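You operate a simulated robot arm through the tools that you are given. There is no shell and no other tool. Be economical: measure what you need, move in short steps, check, and stop when the job is done.

Carry out the task below with a simulated robot arm. There is one attempt and no reset: what you move stays moved.

TASK
Plug both leads into the supply, set twenty-four volts and switch on.
Fine: each plug in the socket of its colour, both in before the switch goes on.
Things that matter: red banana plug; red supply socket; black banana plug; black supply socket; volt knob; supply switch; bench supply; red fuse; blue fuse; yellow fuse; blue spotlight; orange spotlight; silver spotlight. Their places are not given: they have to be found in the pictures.

It is judged by the outcome, as a careful person would: the job done as asked, and still so three seconds after it is handed in. It fails if anything else is knocked over, pushed out of place, dropped, spilled or broken.

THE ROBOT
A 6-joint arm with a two-finger parallel gripper, fixed in place. Base frame: the origin is at the foot of the arm, x ahead of it, y to its left, z up; the work surface is at about z = 897. Lengths are in mm, angles in rad, forces in N, time in s.
With the tool pointing down near the work surface it reaches from about 240 to 640 mm from the base axis. Its first joint turns from -1.152 to 1.152 rad. Payload 2.7 kg.
Tool frame: the origin (TCP) lies between the finger pads and is the grasp point; the fingertips stand 23 mm ahead of it; z points along the fingers, y is the line along which they close. The gripper opens to 94 mm. The fingers are 38 mm wide and 10 mm thick; the gripper's body (54 by 96 mm) begins 39 mm behind the TCP.
Orientation is that of the tool frame in the base frame, as a unit quaternion [x, y, z, w]. With the fingers straight down and closing along the base's y, the tool's x points along the base's -x, its y along +y and its z along -z.

THE INTERFACE
- The arm moves only by the tool apply_moves. Its argument "targets" is a list of rows, each a list of 3 entries, a list of its own where there are three numbers: the turn, a rotation vector about the tool's x, y, z in rad, then the shift along the tool's x, y, z in mm, then the gripper command, from -1 (fully open) to 1 (shut), values between in proportion. In form: [[[rx, ry, rz], [tx, ty, tz], hand], ...]. A call has 1 to 10 rows; each row shifts and turns the commanded pose from where the row before left it, along the tool's axes as they then stand. A row lasts 0.2 s, in which the tool goes at most 50 mm and 0.15 rad; a call with a longer step from one row to the next is refused whole, and so is a gripper value outside its range. A pose out of reach is approached as far as the arm can. The call stops where the force on the tool passes 90 N (or 10 N more than at its start, if that is more) or the arm is blocked; 0.2 s more then pass. The fingers move at their own pace (about 45 mm/s each) and stop on an object; they squeeze with about 24 N. The grip force told is the motor's: it shows also when the fingers shut on nothing. Time passes only in rows, and 0.2 s behind the last, so rows that do not move let the fingers close. It gives the time, the measured TCP pose, the force on the tool (base axes), the opening and the grip force at its end, in the units of the frame above (readings bear some noise).
- Cameras (640 x 400 px; columns grow to the right, rows downward): "scene" is fixed at [92.1, -447.6, 1410.4]; the picture's right is [0.59, -0.80, 0.00], its down [-0.39, -0.29, -0.87] and it looks along [0.70, 0.52, -0.49] (base axes); focal length 366 px, centre (320, 200). "wrist" rides on the gripper at [-39, 0, -44] in the tool frame; the picture's right is [0.00, -1.00, 0.00], its down [0.97, 0.00, -0.24] and it looks along [0.24, 0.00, 0.97] (tool axes); focal length 218 px, centre (320, 200).
- grab_frame(camera): a new picture of that camera. No time passes.
- locate(camera, pixels): there is no depth. For up to 12 entries [column, row, z] of the newest picture of that camera ("zoom" is the newest enlarged one), the place [x, y] in the base frame at which the ray of that pixel passes the height z, good to about 2 mm. No time passes.
- enlarge(camera, box): a new picture of the part [left, top, right, bottom] of that camera's present view, enlarged. No time passes.
- finish_job(): hands the job in; it is judged then, once.

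Work in short steps. Measure before you move; look again where a grasp or a placing could have gone wrong, and mend it. You have 80 turns and 38 pictures in all, the two below and enlarged ones among them. Open the gripper and draw the arm clear of the work before you hand the job in, unless the task says otherwise; then end with one line.

The tools are called after "Request:" by a JSON object that holds its "name" and its "arguments". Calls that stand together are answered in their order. apply_moves: Moves the arm, as the interface text tells. Its arguments: {"type":"object","properties":{"targets":{"type":"array","items":{"type":"array"}}},"required":["targets"]} The other tools are called the same way: grab_frame (camera) takes a picture; locate (camera, pixels) gives the place at which the rays of pixels pass given heights; enlarge (camera, box) takes an enlarged picture of a part of a camera's view; finish_job () hands the job in.

At the start:

```text
clock: 0.0
position: [395.7, -154.0, 1220.7]
orientation: [0.001, 1.0, 0.0, 0.0]
contact_force: [0.2, 0.6, 0.7]
grip_width: 94.0
grasp_force: 0.0
```

scene: 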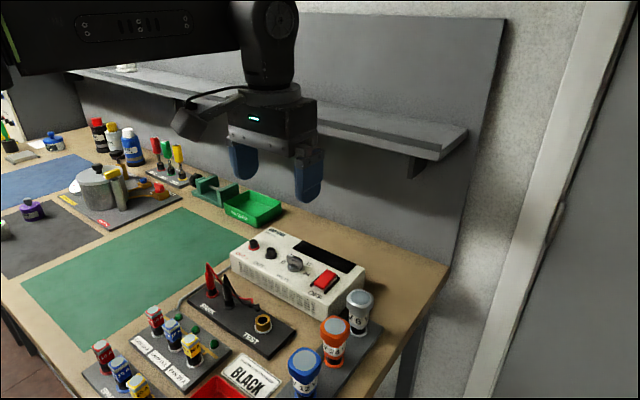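
wrist: 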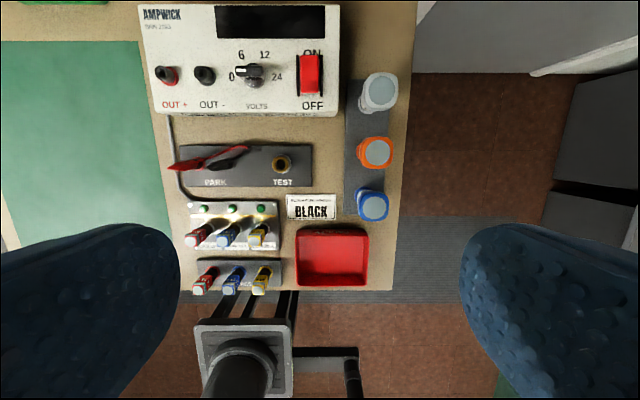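

The supply is at wrist px (140-340, 0-115), and the plugs are parked around (210,160). I'll enlarge both views for detail.

Request:
{"name": "enlarge", "arguments": {"camera": "scene", "box": [170, 220, 390, 360]}}

Request:
{"name": "enlarge", "arguments": {"camera": "wrist", "box": [130, 0, 350, 200]}}

```text
2.86 times, centred on (280, 290) of scene
```

zoom: 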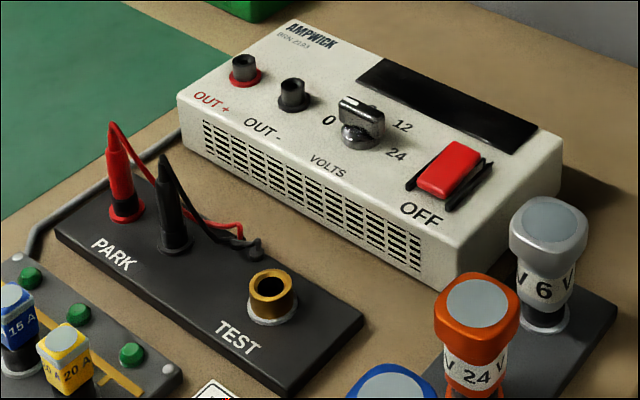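

```text
2.00 times, centred on (240, 100) of wrist
```

zoom: 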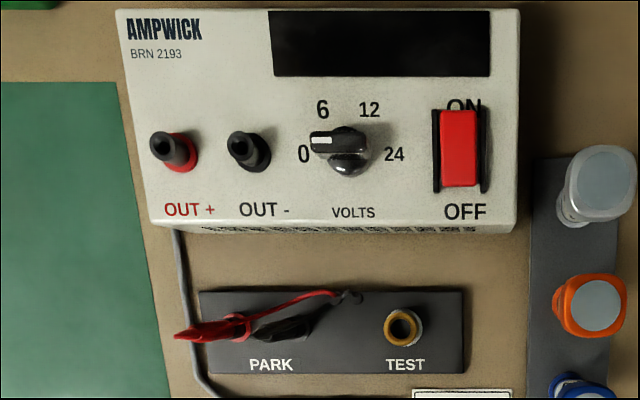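

I'll triangulate using the wrist and scene views at candidate heights.

Request:
{"name": "locate", "arguments": {"camera": "zoom", "pixels": [[183, 155, 960], [183, 155, 980], [258, 155, 960], [258, 155, 980], [347, 160, 960], [347, 160, 980], [460, 150, 980], [235, 328, 910], [183, 335, 950], [183, 335, 970], [150, 222, 960], [515, 230, 960]]}}

Request:
{"name": "locate", "arguments": {"camera": "scene", "pixels": [[253.4, 248, 960], [253.4, 248, 980], [270.2, 256, 960], [270.2, 256, 980], [294, 269, 960], [294, 269, 980], [325.15, 279.85, 980], [212.1, 294.2, 910], [207.2, 264.8, 950], [207.2, 264.8, 970], [229.25, 305.75, 910], [225, 277.75, 960]]}}

```text
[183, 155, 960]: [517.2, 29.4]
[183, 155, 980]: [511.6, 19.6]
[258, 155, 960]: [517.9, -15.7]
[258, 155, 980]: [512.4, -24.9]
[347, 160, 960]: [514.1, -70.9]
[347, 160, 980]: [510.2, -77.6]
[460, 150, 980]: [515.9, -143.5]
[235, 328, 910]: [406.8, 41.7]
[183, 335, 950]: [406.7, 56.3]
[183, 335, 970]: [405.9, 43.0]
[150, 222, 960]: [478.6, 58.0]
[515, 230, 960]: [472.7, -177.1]
```

```text
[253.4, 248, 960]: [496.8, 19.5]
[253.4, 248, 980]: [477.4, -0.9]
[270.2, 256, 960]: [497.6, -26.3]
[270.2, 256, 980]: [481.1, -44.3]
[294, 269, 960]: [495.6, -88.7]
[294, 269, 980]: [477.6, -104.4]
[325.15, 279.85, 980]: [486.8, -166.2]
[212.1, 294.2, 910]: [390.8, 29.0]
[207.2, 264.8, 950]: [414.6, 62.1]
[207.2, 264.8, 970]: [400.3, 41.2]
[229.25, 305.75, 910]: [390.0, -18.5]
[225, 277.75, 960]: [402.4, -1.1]
```

The plugs are near (407, 50) and (403, 0), with the sockets near (524, 40) and (525, -3) at a height of about 937. I'll go above them for a better view.

Request:
{"name": "apply_moves", "arguments": {"targets": [[[0, 0, 0], [-6, 38, 20], -1], [[0, 0, 0], [-6, 38, 20], -1], [[0, 0, 0], [-6, 38, 20], -1], [[0, 0, 0], [-6, 38, 20], -1], [[0, 0, 0], [0, 22, 10], -1], [[0, 0, 0], [0, 0, 0], -1]]}}

Request:
{"name": "enlarge", "arguments": {"camera": "wrist", "box": [210, 60, 450, 210]}}

Request:
{"name": "grab_frame", "arguments": {"camera": "wrist"}}

```text
clock: 1.4
position: [420.4, 20.5, 1129.7]
orientation: [-0.001, 1.0, 0.0, 0.0]
contact_force: [-0.2, -0.2, -0.3]
grip_width: 94.2
grasp_force: 0.0
```

```text
2.67 times, centred on (330, 135) of wrist
```

zoom: 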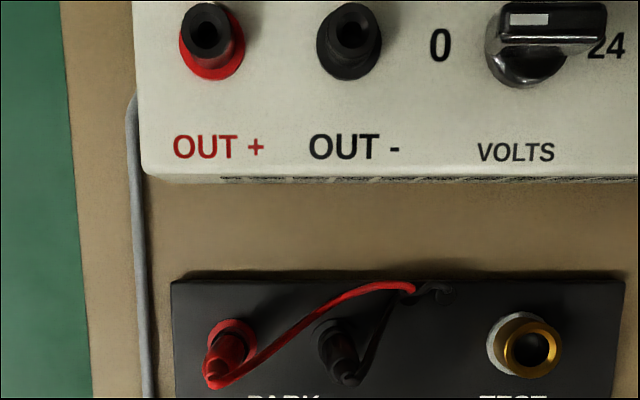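

```text
32 pictures are left
```

wrist: 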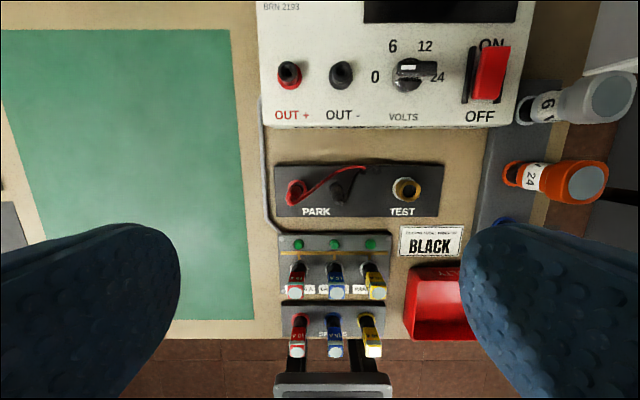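

Request:
{"name": "locate", "arguments": {"camera": "zoom", "pixels": [[213, 380, 950], [213, 380, 960], [350, 380, 950], [350, 380, 960], [232, 338, 905], [335, 338, 905], [212, 60, 935], [348, 58, 935], [206, 30, 945], [353, 26, 945], [206, 30, 955], [353, 26, 955]]}}

Request:
{"name": "locate", "arguments": {"camera": "scene", "pixels": [[207.2, 264.8, 950], [207.2, 264.8, 960], [225, 277.75, 950], [225, 277.75, 960], [212.1, 294.2, 900], [229.25, 305.75, 900], [253.4, 248, 935], [270.2, 256, 935], [253.05, 242, 945], [270.2, 249, 945], [253.05, 242, 955], [270.2, 249, 955]]}}

```text
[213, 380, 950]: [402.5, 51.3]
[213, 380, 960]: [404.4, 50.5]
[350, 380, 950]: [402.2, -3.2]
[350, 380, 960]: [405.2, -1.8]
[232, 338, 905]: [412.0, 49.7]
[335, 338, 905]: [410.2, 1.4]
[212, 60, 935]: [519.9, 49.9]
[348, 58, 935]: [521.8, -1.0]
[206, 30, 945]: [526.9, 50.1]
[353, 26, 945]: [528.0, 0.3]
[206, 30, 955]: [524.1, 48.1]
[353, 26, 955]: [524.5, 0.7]
```

```text
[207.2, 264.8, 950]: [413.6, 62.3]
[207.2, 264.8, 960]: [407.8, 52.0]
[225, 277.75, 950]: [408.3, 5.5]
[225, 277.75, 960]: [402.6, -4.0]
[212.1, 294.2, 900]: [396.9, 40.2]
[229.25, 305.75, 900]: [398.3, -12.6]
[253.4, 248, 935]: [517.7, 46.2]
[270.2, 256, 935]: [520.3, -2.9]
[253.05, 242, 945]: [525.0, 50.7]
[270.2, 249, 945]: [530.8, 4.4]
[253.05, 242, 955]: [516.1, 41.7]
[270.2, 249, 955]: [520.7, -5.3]
```

Estimates: red plug (407, 50), black plug (406, 0), red socket (522, 49), black socket (523, 0). I'll zoom in on the plugs to see their shape.

Request:
{"name": "enlarge", "arguments": {"camera": "scene", "box": [190, 230, 286, 320]}}

```text
4.44 times, centred on (238, 275) of scene
```

zoom: 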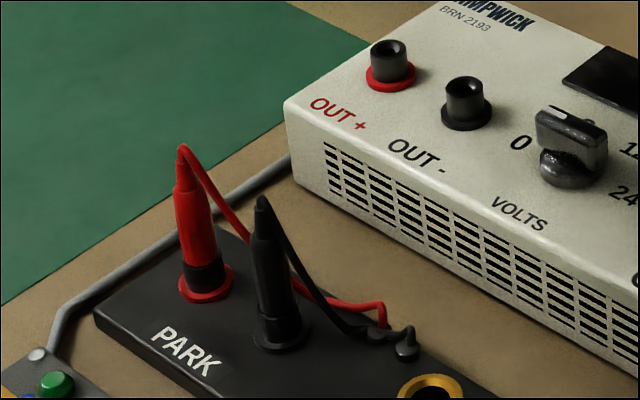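

Request:
{"name": "locate", "arguments": {"camera": "zoom", "pixels": [[205, 285, 900], [205, 285, 910], [203, 262, 910], [203, 262, 920], [190, 190, 940], [190, 190, 950], [184, 150, 960], [184, 150, 970], [281, 342, 905], [277, 320, 915], [262, 242, 945], [262, 202, 965]]}}

```text
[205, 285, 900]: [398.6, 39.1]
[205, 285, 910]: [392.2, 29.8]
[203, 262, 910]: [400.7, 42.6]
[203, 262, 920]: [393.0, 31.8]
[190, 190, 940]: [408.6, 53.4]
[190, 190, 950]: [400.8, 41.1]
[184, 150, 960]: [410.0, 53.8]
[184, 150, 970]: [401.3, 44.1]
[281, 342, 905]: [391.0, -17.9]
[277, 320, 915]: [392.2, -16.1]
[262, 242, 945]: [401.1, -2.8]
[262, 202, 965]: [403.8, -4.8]
```

The plug body stands on a short park jack with its narrow boot on top. I'll hover at (407, 50, 1000) with the gripper half closed and check alignment.

Request:
{"name": "apply_moves", "arguments": {"targets": [[[0, 0, 0], [4.4, 9.5, 40], 0.28], [[0, 0, 0], [4.5, 10, 45], 0.28], [[0, 0, 0], [4.5, 10, 45], 0.28], [[0, 0, 0], [0, 0, 0], 0.28], [[0, 0, 0], [0, 0, 0], 0.28]]}}

Request:
{"name": "grab_frame", "arguments": {"camera": "wrist"}}

```text
clock: 2.6
position: [404.8, 50.0, 1000.4]
orientation: [0.0, 1.0, 0.0, 0.0]
contact_force: [0.8, 0.5, 0.3]
grip_width: 33.9
grasp_force: 0.1
```

```text
30 pictures are left
```

wrist: 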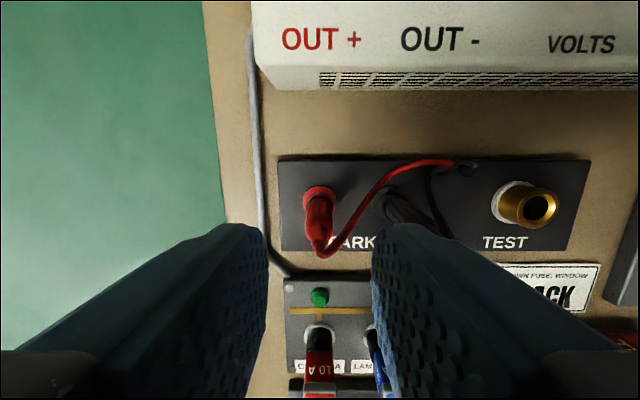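

Request:
{"name": "locate", "arguments": {"camera": "wrist", "pixels": [[320, 192, 905], [319, 200, 915], [319, 250, 955], [319, 250, 960], [319, 250, 965], [396, 205, 905]]}}

```text
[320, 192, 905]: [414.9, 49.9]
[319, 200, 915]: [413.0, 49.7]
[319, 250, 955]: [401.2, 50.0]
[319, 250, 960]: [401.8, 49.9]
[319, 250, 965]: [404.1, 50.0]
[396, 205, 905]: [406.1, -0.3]
```

The base and tip positions disagree slightly through parallax. I'll put the camera directly overhead (TCP x ≈ 368) so height no longer matters.

Request:
{"name": "apply_moves", "arguments": {"targets": [[[0, 0, 0], [19, 0, -10], 0.28], [[0, 0, 0], [19, 0, -10], 0.28], [[0, 0, 0], [0, 0, 0], 0.28]]}}

Request:
{"name": "enlarge", "arguments": {"camera": "wrist", "box": [240, 90, 432, 210]}}

Request:
{"name": "apply_moves", "arguments": {"targets": [[[0, 0, 0], [-38, 0, -10], 0.28], [[0, 0, 0], [-38, 0, -10], 0.28], [[0, 0, 0], [-38, 0, 0], 0.28], [[0, 0, 0], [0, 0, 0], 0.28]]}}

Request:
{"name": "enlarge", "arguments": {"camera": "wrist", "box": [240, 90, 432, 210]}}

```text
clock: 3.4
position: [367.4, 50.3, 1019.3]
orientation: [0.0, 1.0, 0.0, 0.0]
contact_force: [-1.2, 0.6, -0.4]
grip_width: 34.0
grasp_force: 0.0
```

```text
3.33 times, centred on (336, 150) of wrist
```

zoom: 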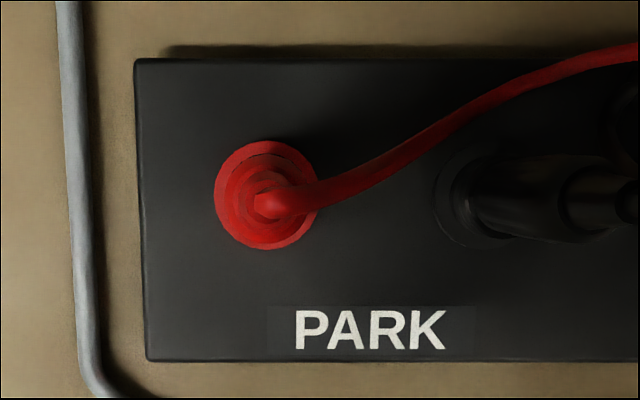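

```text
clock: 4.4
position: [480.7, 50.5, 1038.8]
orientation: [0.0, 1.0, 0.0, 0.001]
contact_force: [0.5, -0.1, -0.4]
grip_width: 33.6
grasp_force: 0.0
```

```text
3.33 times, centred on (336, 150) of wrist
```

zoom: 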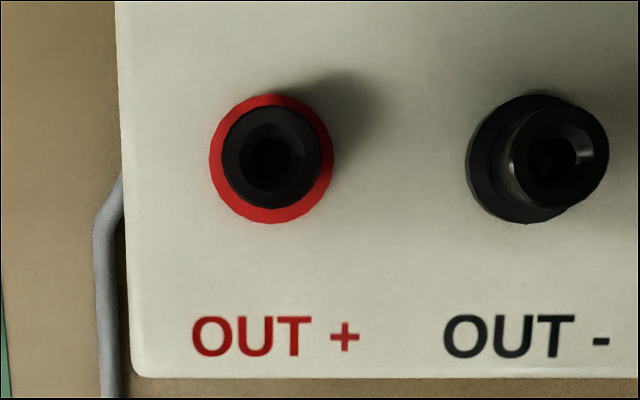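

Overhead measurements give the red plug at commanded (405.7, 49.5) and the red socket at about (526, 49.5), so the offset is about 120.5 mm in x. I'll go back over the plug and descend partway.

Request:
{"name": "apply_moves", "arguments": {"targets": [[[0, 0, 0], [38.3, 0, 0], 0.28], [[0, 0, 0], [38.3, 0, 20], 0.28], [[0, 0, 0], [0, 0, 30], 0.28], [[0, 0, 0], [0, 0, 20], 0.28], [[0, 0, 0], [0, 0, 14], 0.28], [[0, 0, 0], [0, 0, 14], 0.28], [[0, 0, 0], [0, 0, 0], 0.28]]}}

Request:
{"name": "grab_frame", "arguments": {"camera": "wrist"}}

Request:
{"name": "enlarge", "arguments": {"camera": "scene", "box": [160, 200, 288, 320]}}

```text
clock: 6.0
position: [406.0, 50.5, 941.4]
orientation: [0.0, 1.0, 0.001, 0.0]
contact_force: [-0.5, 0.9, 0.2]
grip_width: 34.0
grasp_force: 0.1
```

```text
27 pictures are left
```

wrist: 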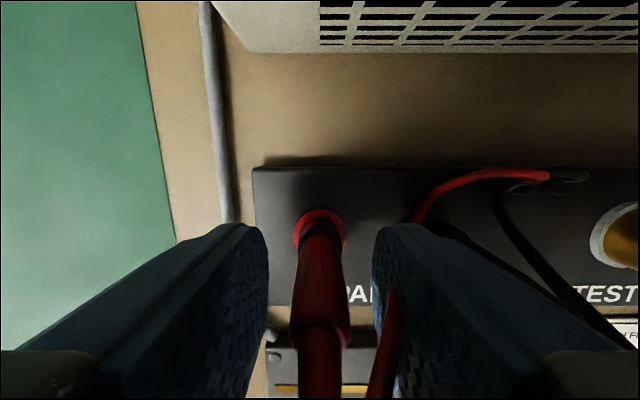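

```text
3.33 times, centred on (224, 260) of scene
```

zoom: 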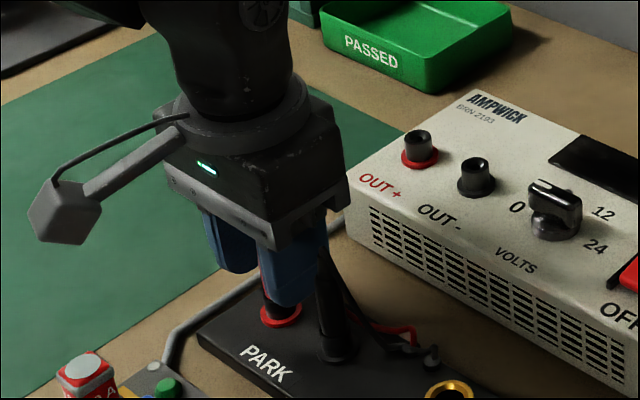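

The plug is centred between the fingers with no contact, and the cable passes freely. Next I close on it.

Request:
{"name": "apply_moves", "arguments": {"targets": [[[0, 0, 0], [0, 0, 0], 1], [[0, 0, 0], [0, 0, 0], 1], [[0, 0, 0], [0, 0, 0], 1], [[0, 0, 0], [0, 0, 0], 1]]}}

```text
clock: 7.0
position: [404.6, 49.7, 940.5]
orientation: [0.0, 1.0, 0.0, 0.0]
contact_force: [0.7, -0.3, -1.0]
grip_width: 13.5
grasp_force: 24.1
```

Gripped at 13.5 mm. I'll lift it straight up.

Request:
{"name": "apply_moves", "arguments": {"targets": [[[0, 0, 0], [0, 0, -6], 1], [[0, 0, 0], [0, 0, -10], 1], [[0, 0, 0], [0, 0, -20], 1], [[0, 0, 0], [0, 0, -30], 1], [[0, 0, 0], [0, 0, -20], 1], [[0, 0, 0], [0, 0, 0], 1]]}}

Request:
{"name": "enlarge", "arguments": {"camera": "scene", "box": [160, 180, 320, 320]}}

Request:
{"name": "grab_frame", "arguments": {"camera": "wrist"}}

```text
clock: 8.4
position: [405.5, 48.9, 1025.8]
orientation: [0.0, 1.0, 0.0, 0.0]
contact_force: [-0.8, -0.4, -0.9]
grip_width: 13.3
grasp_force: 24.0
```

```text
2.86 times, centred on (240, 250) of scene
```

zoom: 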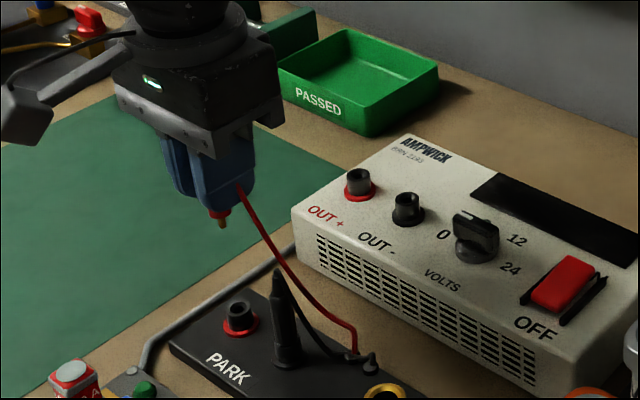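

```text
24 pictures are left
```

wrist: 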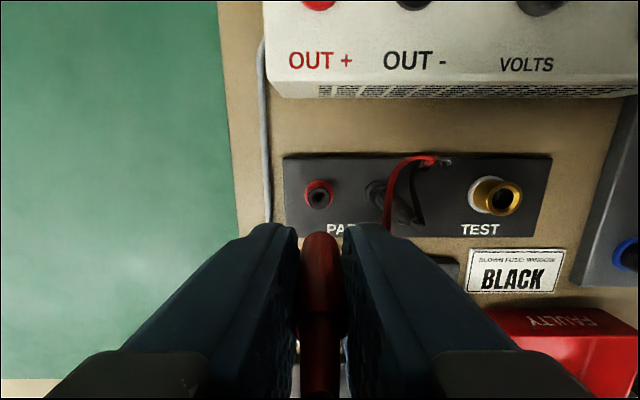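

The red plug is held with its pin visible. I'll move +120.5 mm in x over the red socket and look.

Request:
{"name": "apply_moves", "arguments": {"targets": [[[0, 0, 0], [-40, 0, 0], 1], [[0, 0, 0], [-40, 0, 0], 1], [[0, 0, 0], [-40.5, 0, 0], 1], [[0, 0, 0], [0, 0, 15], 1], [[0, 0, 0], [0, 0, 8], 1], [[0, 0, 0], [0, 0, 0], 1]]}}

Request:
{"name": "enlarge", "arguments": {"camera": "scene", "box": [210, 180, 306, 270]}}

Request:
{"name": "enlarge", "arguments": {"camera": "wrist", "box": [256, 160, 384, 240]}}

```text
clock: 9.8
position: [527.2, 49.6, 1004.7]
orientation: [-0.001, 1.0, 0.0, 0.001]
contact_force: [0.3, 0.0, -0.7]
grip_width: 13.0
grasp_force: 23.5
```

```text
4.44 times, centred on (258, 225) of scene
```

zoom: 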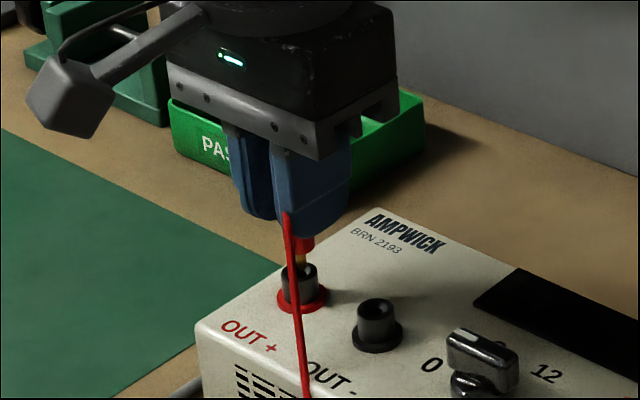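

```text
5.00 times, centred on (320, 200) of wrist
```

zoom: 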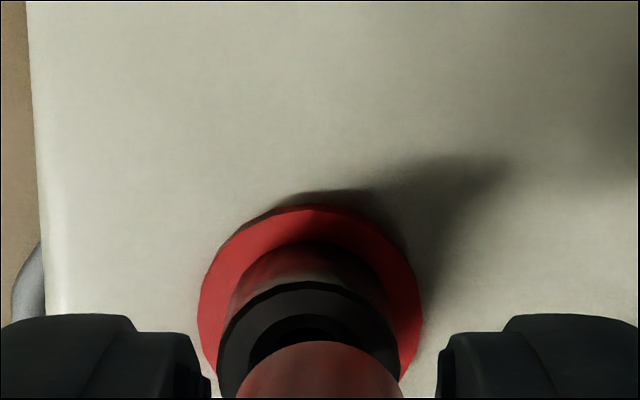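

The jack centre is at zoom col 311 against the plug at 320, about 0.7 mm toward +y. I'll correct that and descend gently.

Request:
{"name": "apply_moves", "arguments": {"targets": [[[0, 0, 0], [0, 0.7, 0], 1], [[0, 0, 0], [0, 0, 4], 1], [[0, 0, 0], [0, 0, 4], 1], [[0, 0, 0], [0, 0, 3], 1], [[0, 0, 0], [0, 0, 0], 1]]}}

Request:
{"name": "enlarge", "arguments": {"camera": "scene", "box": [226, 205, 290, 265]}}

```text
clock: 11.0
position: [525.5, 51.1, 992.9]
orientation: [-0.002, 1.0, 0.0, 0.001]
contact_force: [-2.6, -1.3, 4.1]
grip_width: 13.1
grasp_force: 24.0
```

```text
6.67 times, centred on (258, 235) of scene
```

zoom: 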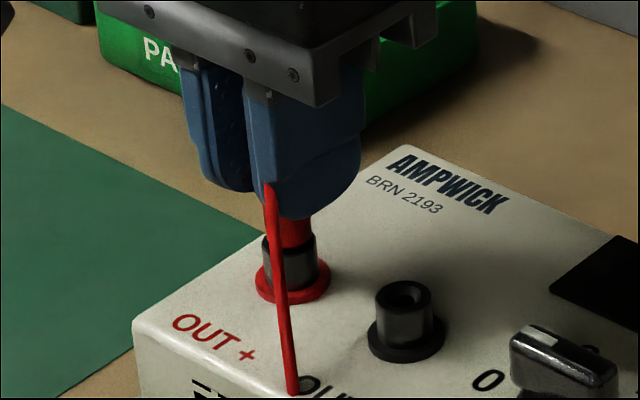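

The pin is entering the jack with small forces. I'll keep going down.

Request:
{"name": "apply_moves", "arguments": {"targets": [[[0, 0, 0], [0, 0, 2], 1], [[0, 0, 0], [0, 0, 2], 1], [[0, 0, 0], [0, 0, 2], 1], [[0, 0, 0], [0, 0, 0], 1]]}}

```text
clock: 12.0
position: [526.5, 50.7, 988.4]
orientation: [0.0, 1.0, 0.0, 0.003]
contact_force: [1.5, 0.3, 18.6]
grip_width: 13.4
grasp_force: 24.0
```

Request:
{"name": "enlarge", "arguments": {"camera": "scene", "box": [226, 205, 290, 265]}}

Request:
{"name": "enlarge", "arguments": {"camera": "wrist", "box": [256, 160, 384, 240]}}

```text
6.67 times, centred on (258, 235) of scene
```

zoom: 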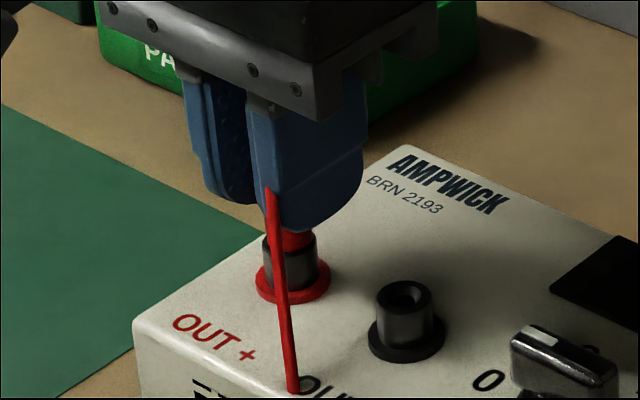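

```text
5.00 times, centred on (320, 200) of wrist
```

zoom: 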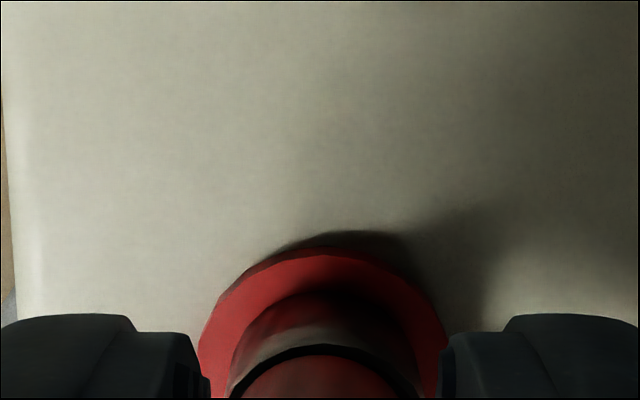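

The plug body appears to sit on the jack rim, with the fingertip-to-jack gap the same as when parked. I'll give it one gentle push to confirm it's bottomed.

Request:
{"name": "apply_moves", "arguments": {"targets": [[[0, 0, 0], [0, 0, 1.5], 1], [[0, 0, 0], [0, 0, 0], 1]]}}

```text
clock: 12.6
position: [526.2, 48.9, 987.1]
orientation: [0.001, 1.0, 0.0, 0.002]
contact_force: [6.1, 1.3, 16.6]
grip_width: 13.0
grasp_force: 24.1
```

Request:
{"name": "apply_moves", "arguments": {"targets": [[[0, 0, 0], [0, 0, 1.5], 1], [[0, 0, 0], [0, 0, 0], 1]]}}

Request:
{"name": "enlarge", "arguments": {"camera": "scene", "box": [226, 205, 290, 265]}}

```text
clock: 13.2
position: [525.8, 50.7, 984.7]
orientation: [0.0, 1.0, 0.0, 0.001]
contact_force: [5.2, 2.7, 17.5]
grip_width: 13.1
grasp_force: 24.2
```

```text
6.67 times, centred on (258, 235) of scene
```

zoom: 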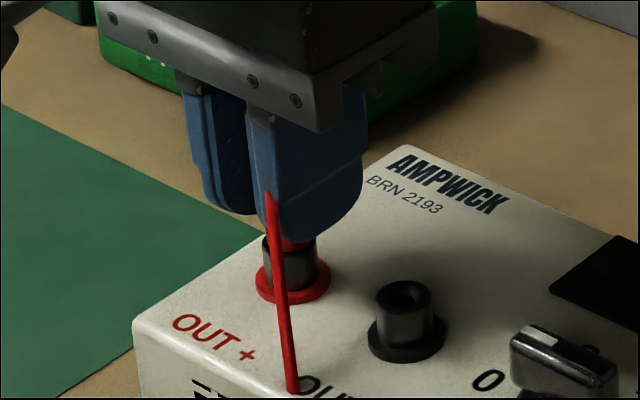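

The cable exit stays at about (272, 190) while the fingers slide, so the plug is seated. I'll release, rise and check.

Request:
{"name": "apply_moves", "arguments": {"targets": [[[0, 0, 0], [0, 0, -1.5], 0.3], [[0, 0, 0], [0, 0, 0], 0.3], [[0, 0, 0], [0, 0, -10], 0.3], [[0, 0, 0], [0, 0, -30], 0.3], [[0, 0, 0], [0, 0, -20], 0.3], [[0, 0, 0], [20, -15, 0], 0.3], [[0, 0, 0], [20, -15, 0], 0.3], [[0, 0, 0], [0, 0, 0], 0.3]]}}

Request:
{"name": "enlarge", "arguments": {"camera": "scene", "box": [190, 200, 318, 320]}}

Request:
{"name": "enlarge", "arguments": {"camera": "wrist", "box": [160, 60, 480, 260]}}

```text
clock: 15.0
position: [486.8, 20.6, 1045.4]
orientation: [0.0, 1.0, 0.0, -0.001]
contact_force: [-0.3, 0.7, 0.4]
grip_width: 33.0
grasp_force: 0.0
```

```text
3.33 times, centred on (254, 260) of scene
```

zoom: 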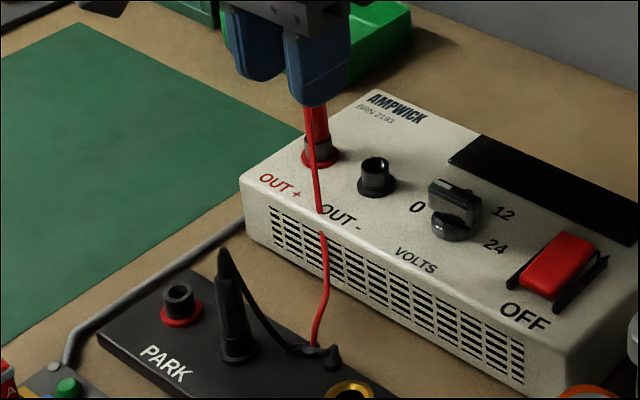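

```text
2.00 times, centred on (320, 160) of wrist
```

zoom: 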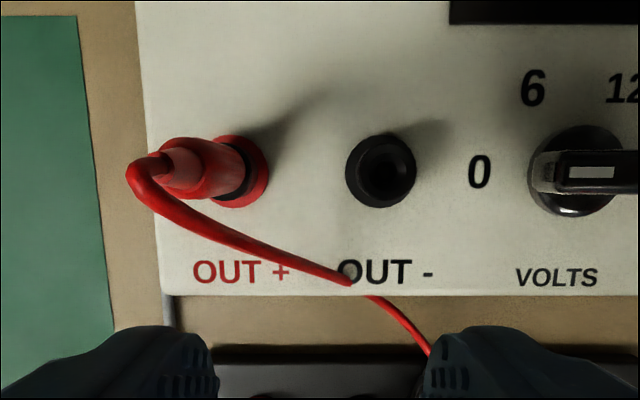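

Red is in. Now I'll take an overhead look at the black plug.

Request:
{"name": "apply_moves", "arguments": {"targets": [[[0, 0, 0], [40, -7, 0], 0.3], [[0, 0, 0], [40, -7, 6.5], 0.3], [[0, 0, 0], [39.7, -6.2, 20], 0.3], [[0, 0, 0], [0, 0, 0], 0.3]]}}

Request:
{"name": "enlarge", "arguments": {"camera": "wrist", "box": [224, 90, 416, 210]}}

```text
clock: 16.0
position: [365.6, -2.1, 1019.2]
orientation: [0.0, 1.0, 0.0, 0.001]
contact_force: [-0.2, 0.3, -0.1]
grip_width: 33.0
grasp_force: 0.1
```

```text
3.33 times, centred on (320, 150) of wrist
```

zoom: 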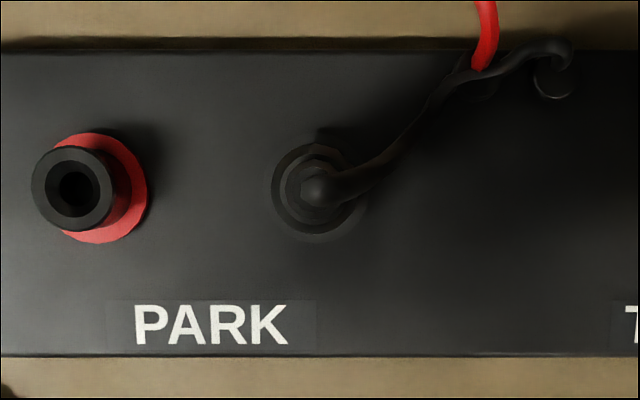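

The black plug is centred under the camera at commanded (405.5, 0.2). I'll move above it, descend and grip.

Request:
{"name": "apply_moves", "arguments": {"targets": [[[0, 0, 0], [-20, 0.2, 0], 0.28], [[0, 0, 0], [-19.2, 0, 0], 0.28], [[0, 0, 0], [0, 0, 30], 0.28], [[0, 0, 0], [0, 0, 20], 0.28], [[0, 0, 0], [0, 0, 14], 0.28], [[0, 0, 0], [0, 0, 14], 0.28], [[0, 0, 0], [0, 0, 0], 0.28], [[0, 0, 0], [0, 0, 0], 0.28]]}}

Request:
{"name": "grab_frame", "arguments": {"camera": "wrist"}}

```text
clock: 17.8
position: [404.8, -0.1, 940.3]
orientation: [0.0, 1.0, 0.0, 0.0]
contact_force: [0.0, -0.1, 0.2]
grip_width: 33.7
grasp_force: 0.1
```

```text
14 pictures are left
```

wrist: 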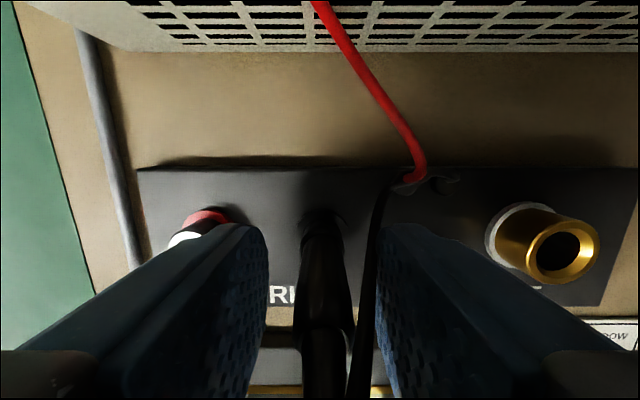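

The plug is centred between the fingers. I'll grip it, lift it, and go over the black socket.

Request:
{"name": "apply_moves", "arguments": {"targets": [[[0, 0, 0], [0, 0, 0], 1], [[0, 0, 0], [0, 0, 0], 1], [[0, 0, 0], [0, 0, 0], 1], [[0, 0, 0], [0, 0, 0], 1]]}}

Request:
{"name": "apply_moves", "arguments": {"targets": [[[0, 0, 0], [0, 0, -6], 1], [[0, 0, 0], [0, 0, -10], 1], [[0, 0, 0], [0, 0, -20], 1], [[0, 0, 0], [0, 0, -30], 1], [[0, 0, 0], [0, 0, -20], 1], [[0, 0, 0], [-40, 0, 0], 1], [[0, 0, 0], [-40, 0, 0], 1], [[0, 0, 0], [-40.5, 0, 0], 1], [[0, 0, 0], [0, 0, 15], 1], [[0, 0, 0], [0, 0, 8], 1]]}}

Request:
{"name": "enlarge", "arguments": {"camera": "wrist", "box": [256, 160, 384, 240]}}

Request:
{"name": "enlarge", "arguments": {"camera": "scene", "box": [232, 190, 312, 265]}}

```text
clock: 18.8
position: [405.0, 0.5, 940.4]
orientation: [0.0, 1.0, 0.0, 0.0]
contact_force: [0.3, -4.2, 0.3]
grip_width: 13.0
grasp_force: 23.5
```

```text
clock: 21.0
position: [526.7, -0.0, 1003.5]
orientation: [0.001, 1.0, 0.0, 0.0]
contact_force: [-0.7, 0.6, 0.5]
grip_width: 13.1
grasp_force: 24.0
```

```text
5.00 times, centred on (320, 200) of wrist
```

zoom: 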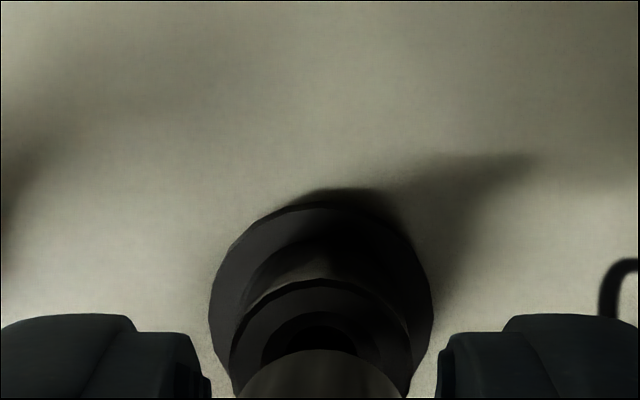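

```text
5.33 times, centred on (272, 228) of scene
```

zoom: 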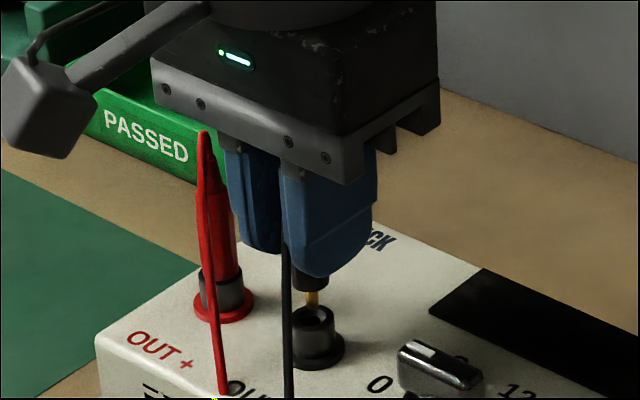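

The y alignment is good. The scene view suggests a slight +x correction of about 0.8 mm before I insert gently.

Request:
{"name": "apply_moves", "arguments": {"targets": [[[0, 0, 0], [-0.8, -0.2, 0], 1], [[0, 0, 0], [0, 0, 4], 1], [[0, 0, 0], [0, 0, 4], 1], [[0, 0, 0], [0, 0, 3], 1], [[0, 0, 0], [0, 0, 0], 1]]}}

```text
clock: 22.2
position: [526.0, -0.2, 992.5]
orientation: [0.0, 1.0, 0.0, 0.001]
contact_force: [-3.0, 1.4, 0.6]
grip_width: 13.3
grasp_force: 23.8
```

Request:
{"name": "apply_moves", "arguments": {"targets": [[[0, 0, 0], [0, 0, 2], 1], [[0, 0, 0], [0, 0, 2], 1], [[0, 0, 0], [0, 0, 2], 1], [[0, 0, 0], [0, 0, 1.5], 1], [[0, 0, 0], [0, 0, 1.5], 1], [[0, 0, 0], [0, 0, 0], 1]]}}

Request:
{"name": "enlarge", "arguments": {"camera": "scene", "box": [232, 190, 312, 265]}}

```text
clock: 23.6
position: [526.2, -0.3, 985.9]
orientation: [0.0, 1.0, 0.0, 0.002]
contact_force: [-2.5, -0.1, 17.7]
grip_width: 13.5
grasp_force: 24.0
```

```text
5.33 times, centred on (272, 228) of scene
```

zoom: 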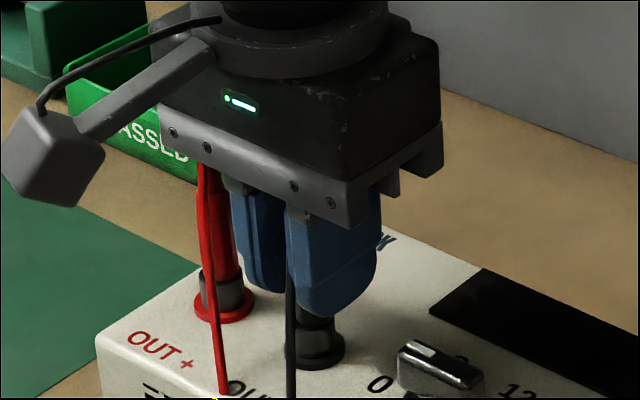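

Black is seated. I'll release, rise, and move for an overhead view of the knob.

Request:
{"name": "apply_moves", "arguments": {"targets": [[[0, 0, 0], [0, 0, -1.5], 0.3], [[0, 0, 0], [0, 0, 0], 0.3], [[0, 0, 0], [0, 0, -10], 0.3], [[0, 0, 0], [0, 0, -30], 0.3], [[0, 0, 0], [0, 0, -30], 0.3], [[0, 0, 0], [20, -35, 0], 0.3], [[0, 0, 0], [20, -35, 0], 0.3], [[0, 0, 0], [0, 0, 0], 0.3]]}}

Request:
{"name": "grab_frame", "arguments": {"camera": "wrist"}}

```text
clock: 25.4
position: [487.2, -71.6, 1055.4]
orientation: [0.0, 1.0, 0.0, 0.001]
contact_force: [0.0, 0.6, -0.8]
grip_width: 33.1
grasp_force: 0.1
```

```text
10 pictures are left
```

wrist: 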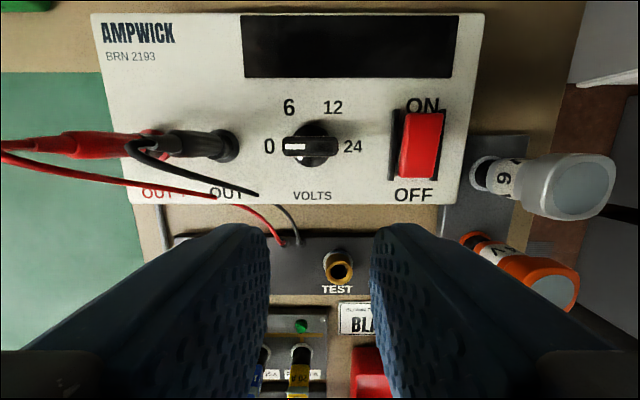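

The knob bar spans cols 281-339 at row 146 and points to 0 at the left. 24 is at the right, so it needs a 180° clockwise turn. I'll check heights of the neighbours, plus the knob and switch positions.

Request:
{"name": "locate", "arguments": {"camera": "wrist", "pixels": [[582, 185, 980], [582, 185, 1000], [582, 185, 960], [310, 146, 960], [310, 146, 970], [311, 146, 935], [422, 146, 945], [422, 146, 955], [434, 120, 955], [404, 175, 955], [269, 146, 935], [353, 146, 935]]}}

Request:
{"name": "locate", "arguments": {"camera": "scene", "pixels": [[360, 297, 980], [360, 297, 1000], [360, 297, 960], [294, 262, 960], [294, 262, 970], [294, 269, 945], [325, 279.85, 945], [325, 279.85, 955]]}}

Request:
{"name": "enlarge", "arguments": {"camera": "scene", "box": [260, 230, 388, 310]}}

```text
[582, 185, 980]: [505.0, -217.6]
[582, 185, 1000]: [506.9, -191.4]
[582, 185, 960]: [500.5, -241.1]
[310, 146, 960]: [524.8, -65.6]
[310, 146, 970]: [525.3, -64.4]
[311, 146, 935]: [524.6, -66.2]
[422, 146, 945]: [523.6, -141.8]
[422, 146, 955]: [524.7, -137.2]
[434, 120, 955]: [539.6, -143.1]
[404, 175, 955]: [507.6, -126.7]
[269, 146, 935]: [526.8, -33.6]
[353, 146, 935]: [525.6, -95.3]
```

```text
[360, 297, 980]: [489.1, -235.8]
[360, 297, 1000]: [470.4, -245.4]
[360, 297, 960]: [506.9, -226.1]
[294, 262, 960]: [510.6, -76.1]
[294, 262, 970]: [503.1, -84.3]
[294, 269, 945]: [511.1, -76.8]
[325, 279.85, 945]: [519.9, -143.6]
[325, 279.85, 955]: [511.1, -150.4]
```

```text
5.00 times, centred on (324, 270) of scene
```

zoom: 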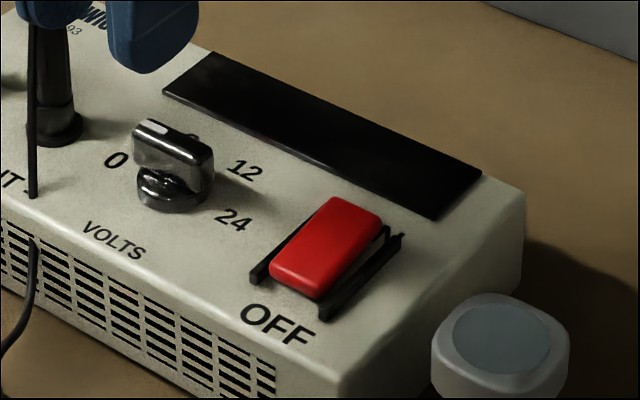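

The silver spotlight top is at about z 970 and the bar top at about 956, with the knob axis near (526, -64). I'll go above the knob and turn the tool 90° counter-clockwise, so a clockwise half-turn is available.

Request:
{"name": "apply_moves", "arguments": {"targets": [[[0, 0, 0], [-39, 6, 0], 0.3], [[0, 0, -0.1428], [0, 0, 0], 0.3], [[0, 0, -0.1428], [0, 0, 0], 0.3], [[0, 0, -0.1428], [0, 0, 0], 0.3], [[0, 0, -0.1428], [0, 0, 0], 0.3], [[0, 0, -0.1428], [0, 0, 0], 0.3], [[0, 0, -0.1428], [0, 0, 0], 0.3], [[0, 0, -0.1428], [0, 0, 0], 0.3], [[0, 0, -0.1428], [0, 0, 0], 0.3], [[0, 0, -0.1428], [0, 0, 0], 0.3]]}}

Request:
{"name": "apply_moves", "arguments": {"targets": [[[0, 0, -0.1428], [0, 0, 0], 0.3], [[0, 0, -0.1428], [0, 0, 0], 0.3], [[0, 0, 0], [0, 0, 30], 0.3], [[0, 0, 0], [0, 0, 15], 0.3], [[0, 0, 0], [0, 0, 0], 0.3]]}}

Request:
{"name": "grab_frame", "arguments": {"camera": "wrist"}}

```text
clock: 27.6
position: [524.8, -64.3, 1056.0]
orientation: [-0.6, 0.8, 0.0, 0.0]
contact_force: [0.0, 0.1, 0.0]
grip_width: 32.8
grasp_force: 0.1
```

```text
clock: 28.8
position: [524.6, -64.1, 1007.2]
orientation: [-0.707, 0.707, 0.0, 0.0]
contact_force: [0.4, -0.7, -0.4]
grip_width: 33.0
grasp_force: 0.0
```

```text
8 pictures are left
```

wrist: 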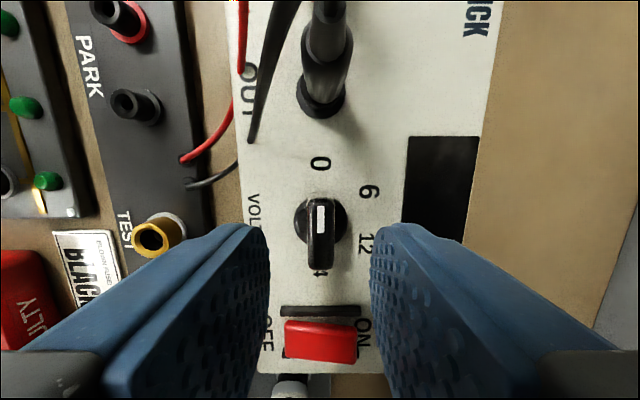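

The bar is centred at col 320 and aligned with the fingers. I'll descend so the fingertips flank the bar.

Request:
{"name": "apply_moves", "arguments": {"targets": [[[0, 0, 0], [0, 0, 15], 0.3], [[0, 0, 0], [0, 0, 15], 0.3], [[0, 0, 0], [0, 0, 6], 0.3], [[0, 0, 0], [0, 0, 4], 0.3], [[0, 0, 0], [0, 0, 0], 0.3], [[0, 0, 0], [0, 0, 0], 0.3]]}}

Request:
{"name": "enlarge", "arguments": {"camera": "scene", "box": [250, 200, 346, 290]}}

```text
clock: 30.2
position: [526.0, -63.7, 968.9]
orientation: [-0.707, 0.707, 0.0, 0.0]
contact_force: [0.4, -1.0, -0.4]
grip_width: 32.8
grasp_force: 0.1
```

```text
4.44 times, centred on (298, 245) of scene
```

zoom: 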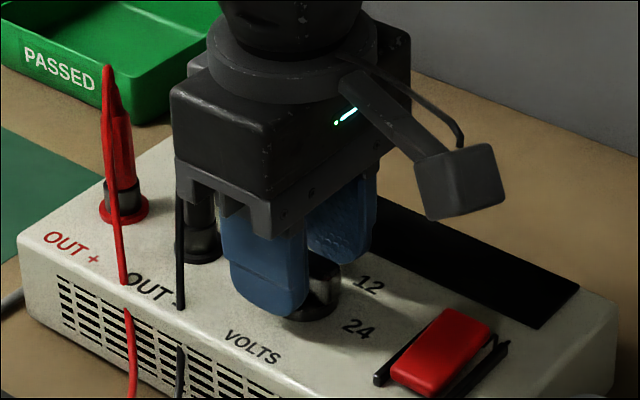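

The fingers flank the knob bar with no contact. I'll grip it and begin turning clockwise (+rz).

Request:
{"name": "apply_moves", "arguments": {"targets": [[[0, 0, 0], [0, 0, 0], 1], [[0, 0, 0], [0, 0, 0], 1], [[0, 0, 0], [0, 0, 0], 1], [[0, 0, 0], [0, 0, 0], 1]]}}

Request:
{"name": "apply_moves", "arguments": {"targets": [[[0, 0, 0.1428], [0, 0, 0], 1], [[0, 0, 0.1428], [0, 0, 0], 1], [[0, 0, 0.1428], [0, 0, 0], 1], [[0, 0, 0.1428], [0, 0, 0], 1]]}}

```text
clock: 31.2
position: [524.5, -62.8, 970.0]
orientation: [0.707, -0.707, -0.001, 0.001]
contact_force: [-8.4, 0.6, 1.8]
grip_width: 12.7
grasp_force: 44.6
```

```text
clock: 32.2
position: [525.5, -63.7, 970.0]
orientation: [-0.479, 0.878, 0.0, 0.0]
contact_force: [4.3, 4.9, -2.1]
grip_width: 13.0
grasp_force: 44.4
```

Grip holds at 13 mm with small forces. I'll continue the turn to about 130° total, then look.

Request:
{"name": "apply_moves", "arguments": {"targets": [[[0, 0, 0.1428], [0, 0, 0], 1], [[0, 0, 0.1428], [0, 0, 0], 1], [[0, 0, 0.1428], [0, 0, 0], 1], [[0, 0, 0.1428], [0, 0, 0], 1], [[0, 0, 0.1428], [0, 0, 0], 1], [[0, 0, 0.1428], [0, 0, 0], 1], [[0, 0, 0.1428], [0, 0, 0], 1], [[0, 0, 0.1428], [0, 0, 0], 1], [[0, 0, 0.1428], [0, 0, 0], 1], [[0, 0, 0.1428], [0, 0, 0], 1]]}}

Request:
{"name": "enlarge", "arguments": {"camera": "scene", "box": [202, 180, 346, 290]}}

```text
clock: 34.4
position: [525.6, -66.1, 969.9]
orientation: [0.215, 0.977, 0.0, 0.002]
contact_force: [19.4, -19.9, -17.0]
grip_width: 12.9
grasp_force: 45.0
```

```text
3.64 times, centred on (274, 235) of scene
```

zoom: 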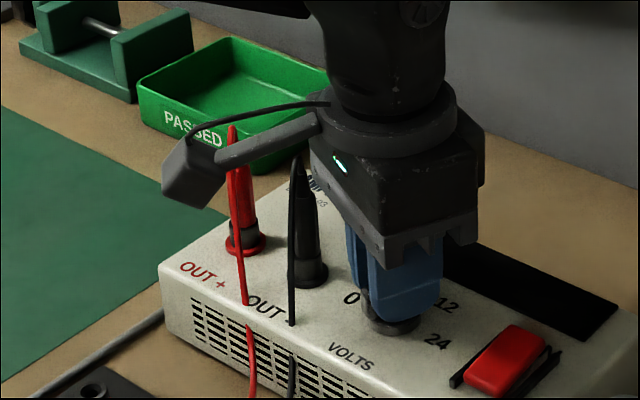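

Forces of about 20 N have appeared sideways. I'll let it settle a moment and read again before continuing.

Request:
{"name": "apply_moves", "arguments": {"targets": [[[0, 0, 0], [0, 0, 0], 1], [[0, 0, 0], [0, 0, 0], 1]]}}

Request:
{"name": "grab_frame", "arguments": {"camera": "wrist"}}

```text
clock: 35.0
position: [526.8, -64.9, 970.3]
orientation: [0.214, 0.977, -0.001, 0.002]
contact_force: [21.0, -23.7, -19.2]
grip_width: 12.9
grasp_force: 45.4
```

```text
5 pictures are left
```

wrist: 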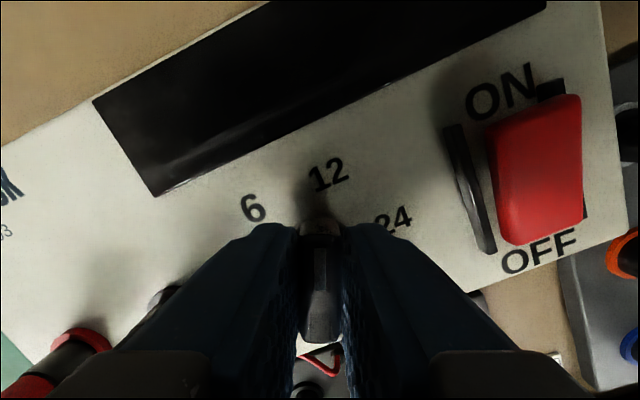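

The knob has followed and its mark is near 12. The side load looks like a small off-axis error. I'll go to the 120° detent, release to relieve it, then regrip.

Request:
{"name": "apply_moves", "arguments": {"targets": [[[0, 0, 0.094], [0, 0, 0], 1], [[0, 0, 0], [0, 0, 0], 1], [[0, 0, 0], [0, 0, 0], 0.5], [[0, 0, 0], [0, 0, 0], 0.5], [[0, 0, 0], [0, 0, 0], 0.5]]}}

Request:
{"name": "apply_moves", "arguments": {"targets": [[[0, 0, 0], [0, 0, 0], 1], [[0, 0, 0], [0, 0, 0], 1], [[0, 0, 0], [0, 0, 0], 1]]}}

```text
clock: 36.2
position: [525.6, -63.5, 970.3]
orientation: [0.258, 0.966, 0.0, 0.0]
contact_force: [-0.3, 1.1, -0.3]
grip_width: 23.8
grasp_force: 0.1
```

```text
clock: 37.0
position: [525.3, -64.4, 970.9]
orientation: [0.259, 0.966, 0.0, -0.001]
contact_force: [-7.5, -11.1, 4.0]
grip_width: 13.1
grasp_force: 45.1
```

Load was only from the grip: it read zero with the fingers open. Next is the final 60°.

Request:
{"name": "apply_moves", "arguments": {"targets": [[[0, 0, 0.1496], [0, 0, 0], 1], [[0, 0, 0.1496], [0, 0, 0], 1], [[0, 0, 0.1496], [0, 0, 0], 1], [[0, 0, 0.1496], [0, 0, 0], 1]]}}

Request:
{"name": "apply_moves", "arguments": {"targets": [[[0, 0, 0.1496], [0, 0, 0], 1], [[0, 0, 0.1496], [0, 0, 0], 1], [[0, 0, 0.1496], [0, 0, 0], 1], [[0, 0, 0], [0, 0, 0], 1], [[0, 0, 0], [0, 0, 0], 0.4], [[0, 0, 0], [0, 0, 0], 0.4], [[0, 0, 0], [0, 0, 0], 0.4]]}}

```text
clock: 38.0
position: [524.5, -64.4, 969.6]
orientation: [0.533, 0.846, 0.0, 0.0]
contact_force: [-4.7, -18.3, -0.4]
grip_width: 13.0
grasp_force: 44.5
```

```text
clock: 39.6
position: [525.9, -63.7, 969.2]
orientation: [0.707, 0.707, 0.0, 0.0]
contact_force: [0.6, 0.6, -0.3]
grip_width: 28.2
grasp_force: 0.0
```

Turned fully to 180°. I'll rise and rotate the tool back to its original orientation.

Request:
{"name": "apply_moves", "arguments": {"targets": [[[0, 0, 0], [0, 0, -10], 0.4], [[0, 0, 0], [0, 0, -30], 0.4], [[0, 0, 0], [0, 0, -35], 0.4], [[0, 0, -0.1428], [0, 0, 0], 1], [[0, 0, -0.1428], [0, 0, 0], 1], [[0, 0, -0.1428], [0, 0, 0], 1], [[0, 0, -0.1428], [0, 0, 0], 1], [[0, 0, -0.1428], [0, 0, 0], 1], [[0, 0, -0.1428], [0, 0, 0], 1], [[0, 0, -0.1428], [0, 0, 0], 1]]}}

Request:
{"name": "apply_moves", "arguments": {"targets": [[[0, 0, -0.1428], [0, 0, 0], 1], [[0, 0, -0.1428], [0, 0, 0], 1], [[0, 0, -0.1428], [0, 0, 0], 1], [[0, 0, -0.1428], [0, 0, 0], 1], [[0, 0, 0], [18, -38, 0], 1], [[0, 0, 0], [18, -38, 0], 1], [[0, 0, 0], [0, 0, 0], 1]]}}

Request:
{"name": "enlarge", "arguments": {"camera": "wrist", "box": [128, 50, 448, 250]}}

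```text
clock: 41.8
position: [526.1, -62.8, 1045.0]
orientation: [0.28, 0.96, 0.0, 0.0]
contact_force: [-0.8, -0.2, -0.3]
grip_width: 0.1
grasp_force: 24.1
```

```text
clock: 43.4
position: [488.5, -140.2, 1043.9]
orientation: [-0.001, 1.0, 0.001, 0.0]
contact_force: [0.5, -0.6, 0.4]
grip_width: 0.0
grasp_force: 24.0
```

```text
2.00 times, centred on (288, 150) of wrist
```

zoom: 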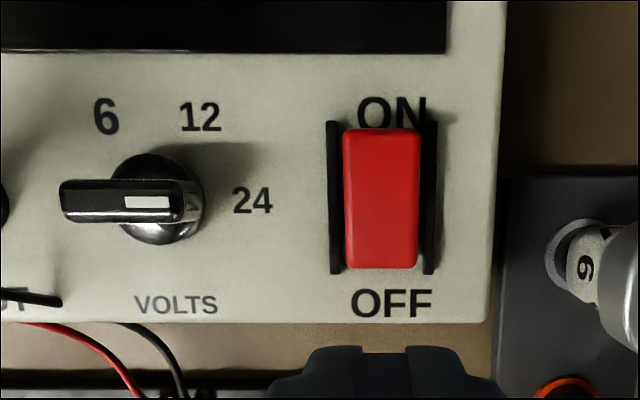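

The knob mark now points to 24. The rocker spans zoom rows 128-268 at col 381, so its ON end is near x 548, y -139. I'll move the shut fingers above x 542 and descend.

Request:
{"name": "apply_moves", "arguments": {"targets": [[[0, 0, 0], [-26, 1, 10], 1], [[0, 0, 0], [-26, 0, 15], 1], [[0, 0, 0], [0, 0, 25], 1], [[0, 0, 0], [0, 0, 5], 1], [[0, 0, 0], [0, 0, 0], 1]]}}

Request:
{"name": "enlarge", "arguments": {"camera": "scene", "box": [190, 190, 366, 300]}}

```text
clock: 44.6
position: [541.2, -137.6, 990.5]
orientation: [-0.001, 1.0, 0.0, 0.0]
contact_force: [0.6, -0.9, 0.7]
grip_width: 0.0
grasp_force: 23.9
```

```text
3.64 times, centred on (278, 245) of scene
```

zoom: 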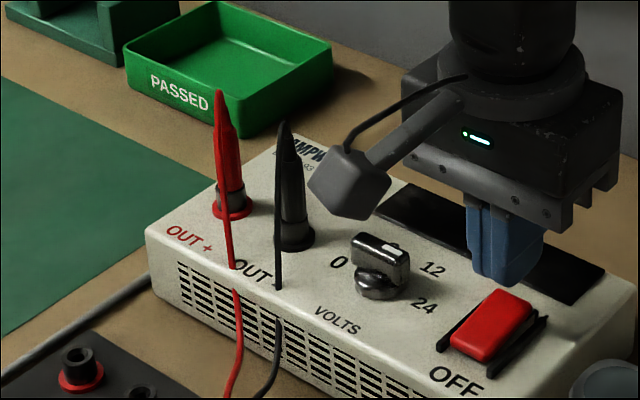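

Both plugs are seated, the knob points to 24, and the fingers are above the ON end. I'll descend in small steps until I feel contact.

Request:
{"name": "apply_moves", "arguments": {"targets": [[[0, 0, 0], [0, 0, 4], 1], [[0, 0, 0], [0, 0, 3], 1], [[0, 0, 0], [0, 0, 3], 1], [[0, 0, 0], [0, 0, 0], 1]]}}

```text
clock: 45.6
position: [540.7, -137.7, 981.4]
orientation: [-0.001, 1.0, 0.001, 0.0]
contact_force: [-1.1, -0.4, -0.5]
grip_width: 0.3
grasp_force: 24.1
```

Request:
{"name": "apply_moves", "arguments": {"targets": [[[0, 0, 0], [0, 0, 2], 1], [[0, 0, 0], [0, 0, 2], 1], [[0, 0, 0], [0, 0, 2], 1], [[0, 0, 0], [0, 0, 0], 1]]}}

```text
clock: 46.6
position: [541.7, -138.8, 975.8]
orientation: [-0.001, 1.0, 0.0, -0.001]
contact_force: [-0.6, -0.3, -0.5]
grip_width: 0.1
grasp_force: 24.0
```

Request:
{"name": "apply_moves", "arguments": {"targets": [[[0, 0, 0], [0, 0, 2], 1], [[0, 0, 0], [0, 0, 2], 1], [[0, 0, 0], [0, 0, 0], 1]]}}

```text
clock: 47.4
position: [542.8, -137.9, 973.1]
orientation: [0.0, 1.0, 0.0, 0.002]
contact_force: [0.1, 0.9, 12.4]
grip_width: 0.2
grasp_force: 24.1
```

Contact at TCP z of about 973. I'll press further.

Request:
{"name": "apply_moves", "arguments": {"targets": [[[0, 0, 0], [0, 0, 1.5], 1], [[0, 0, 0], [0, 0, 1.5], 1], [[0, 0, 0], [0, 0, 1.5], 1], [[0, 0, 0], [0, 0, 0], 1]]}}

```text
clock: 48.4
position: [541.7, -138.6, 972.8]
orientation: [-0.001, 1.0, -0.001, 0.005]
contact_force: [-10.7, 5.6, 44.0]
grip_width: 0.0
grasp_force: 24.3
```

Force is 44 N with no more travel, so it has either flipped or jammed. I'll back off and look.

Request:
{"name": "apply_moves", "arguments": {"targets": [[[0, 0, 0], [0, 0, -10], 1], [[0, 0, 0], [0, 0, -25], 1], [[0, 0, 0], [0, 0, -40], 1], [[0, 0, 0], [26, -1, 0], 1], [[0, 0, 0], [26, 0, 0], 1], [[0, 0, 0], [0, 0, 0], 1]]}}

Request:
{"name": "enlarge", "arguments": {"camera": "wrist", "box": [128, 50, 448, 250]}}

```text
clock: 49.8
position: [488.5, -141.6, 1041.7]
orientation: [0.0, 1.0, 0.0, -0.001]
contact_force: [0.2, -0.3, -0.4]
grip_width: 0.0
grasp_force: 23.6
```

```text
2.00 times, centred on (288, 150) of wrist
```

zoom: 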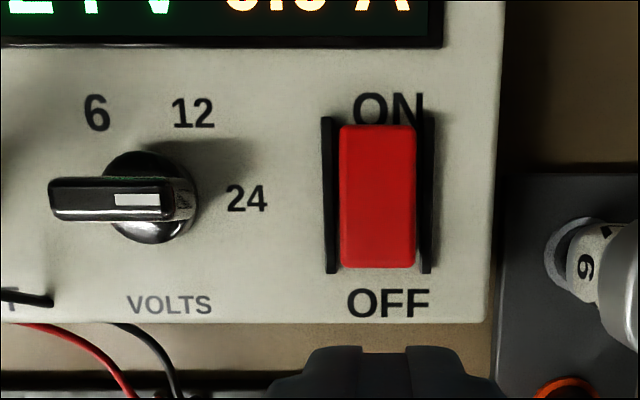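

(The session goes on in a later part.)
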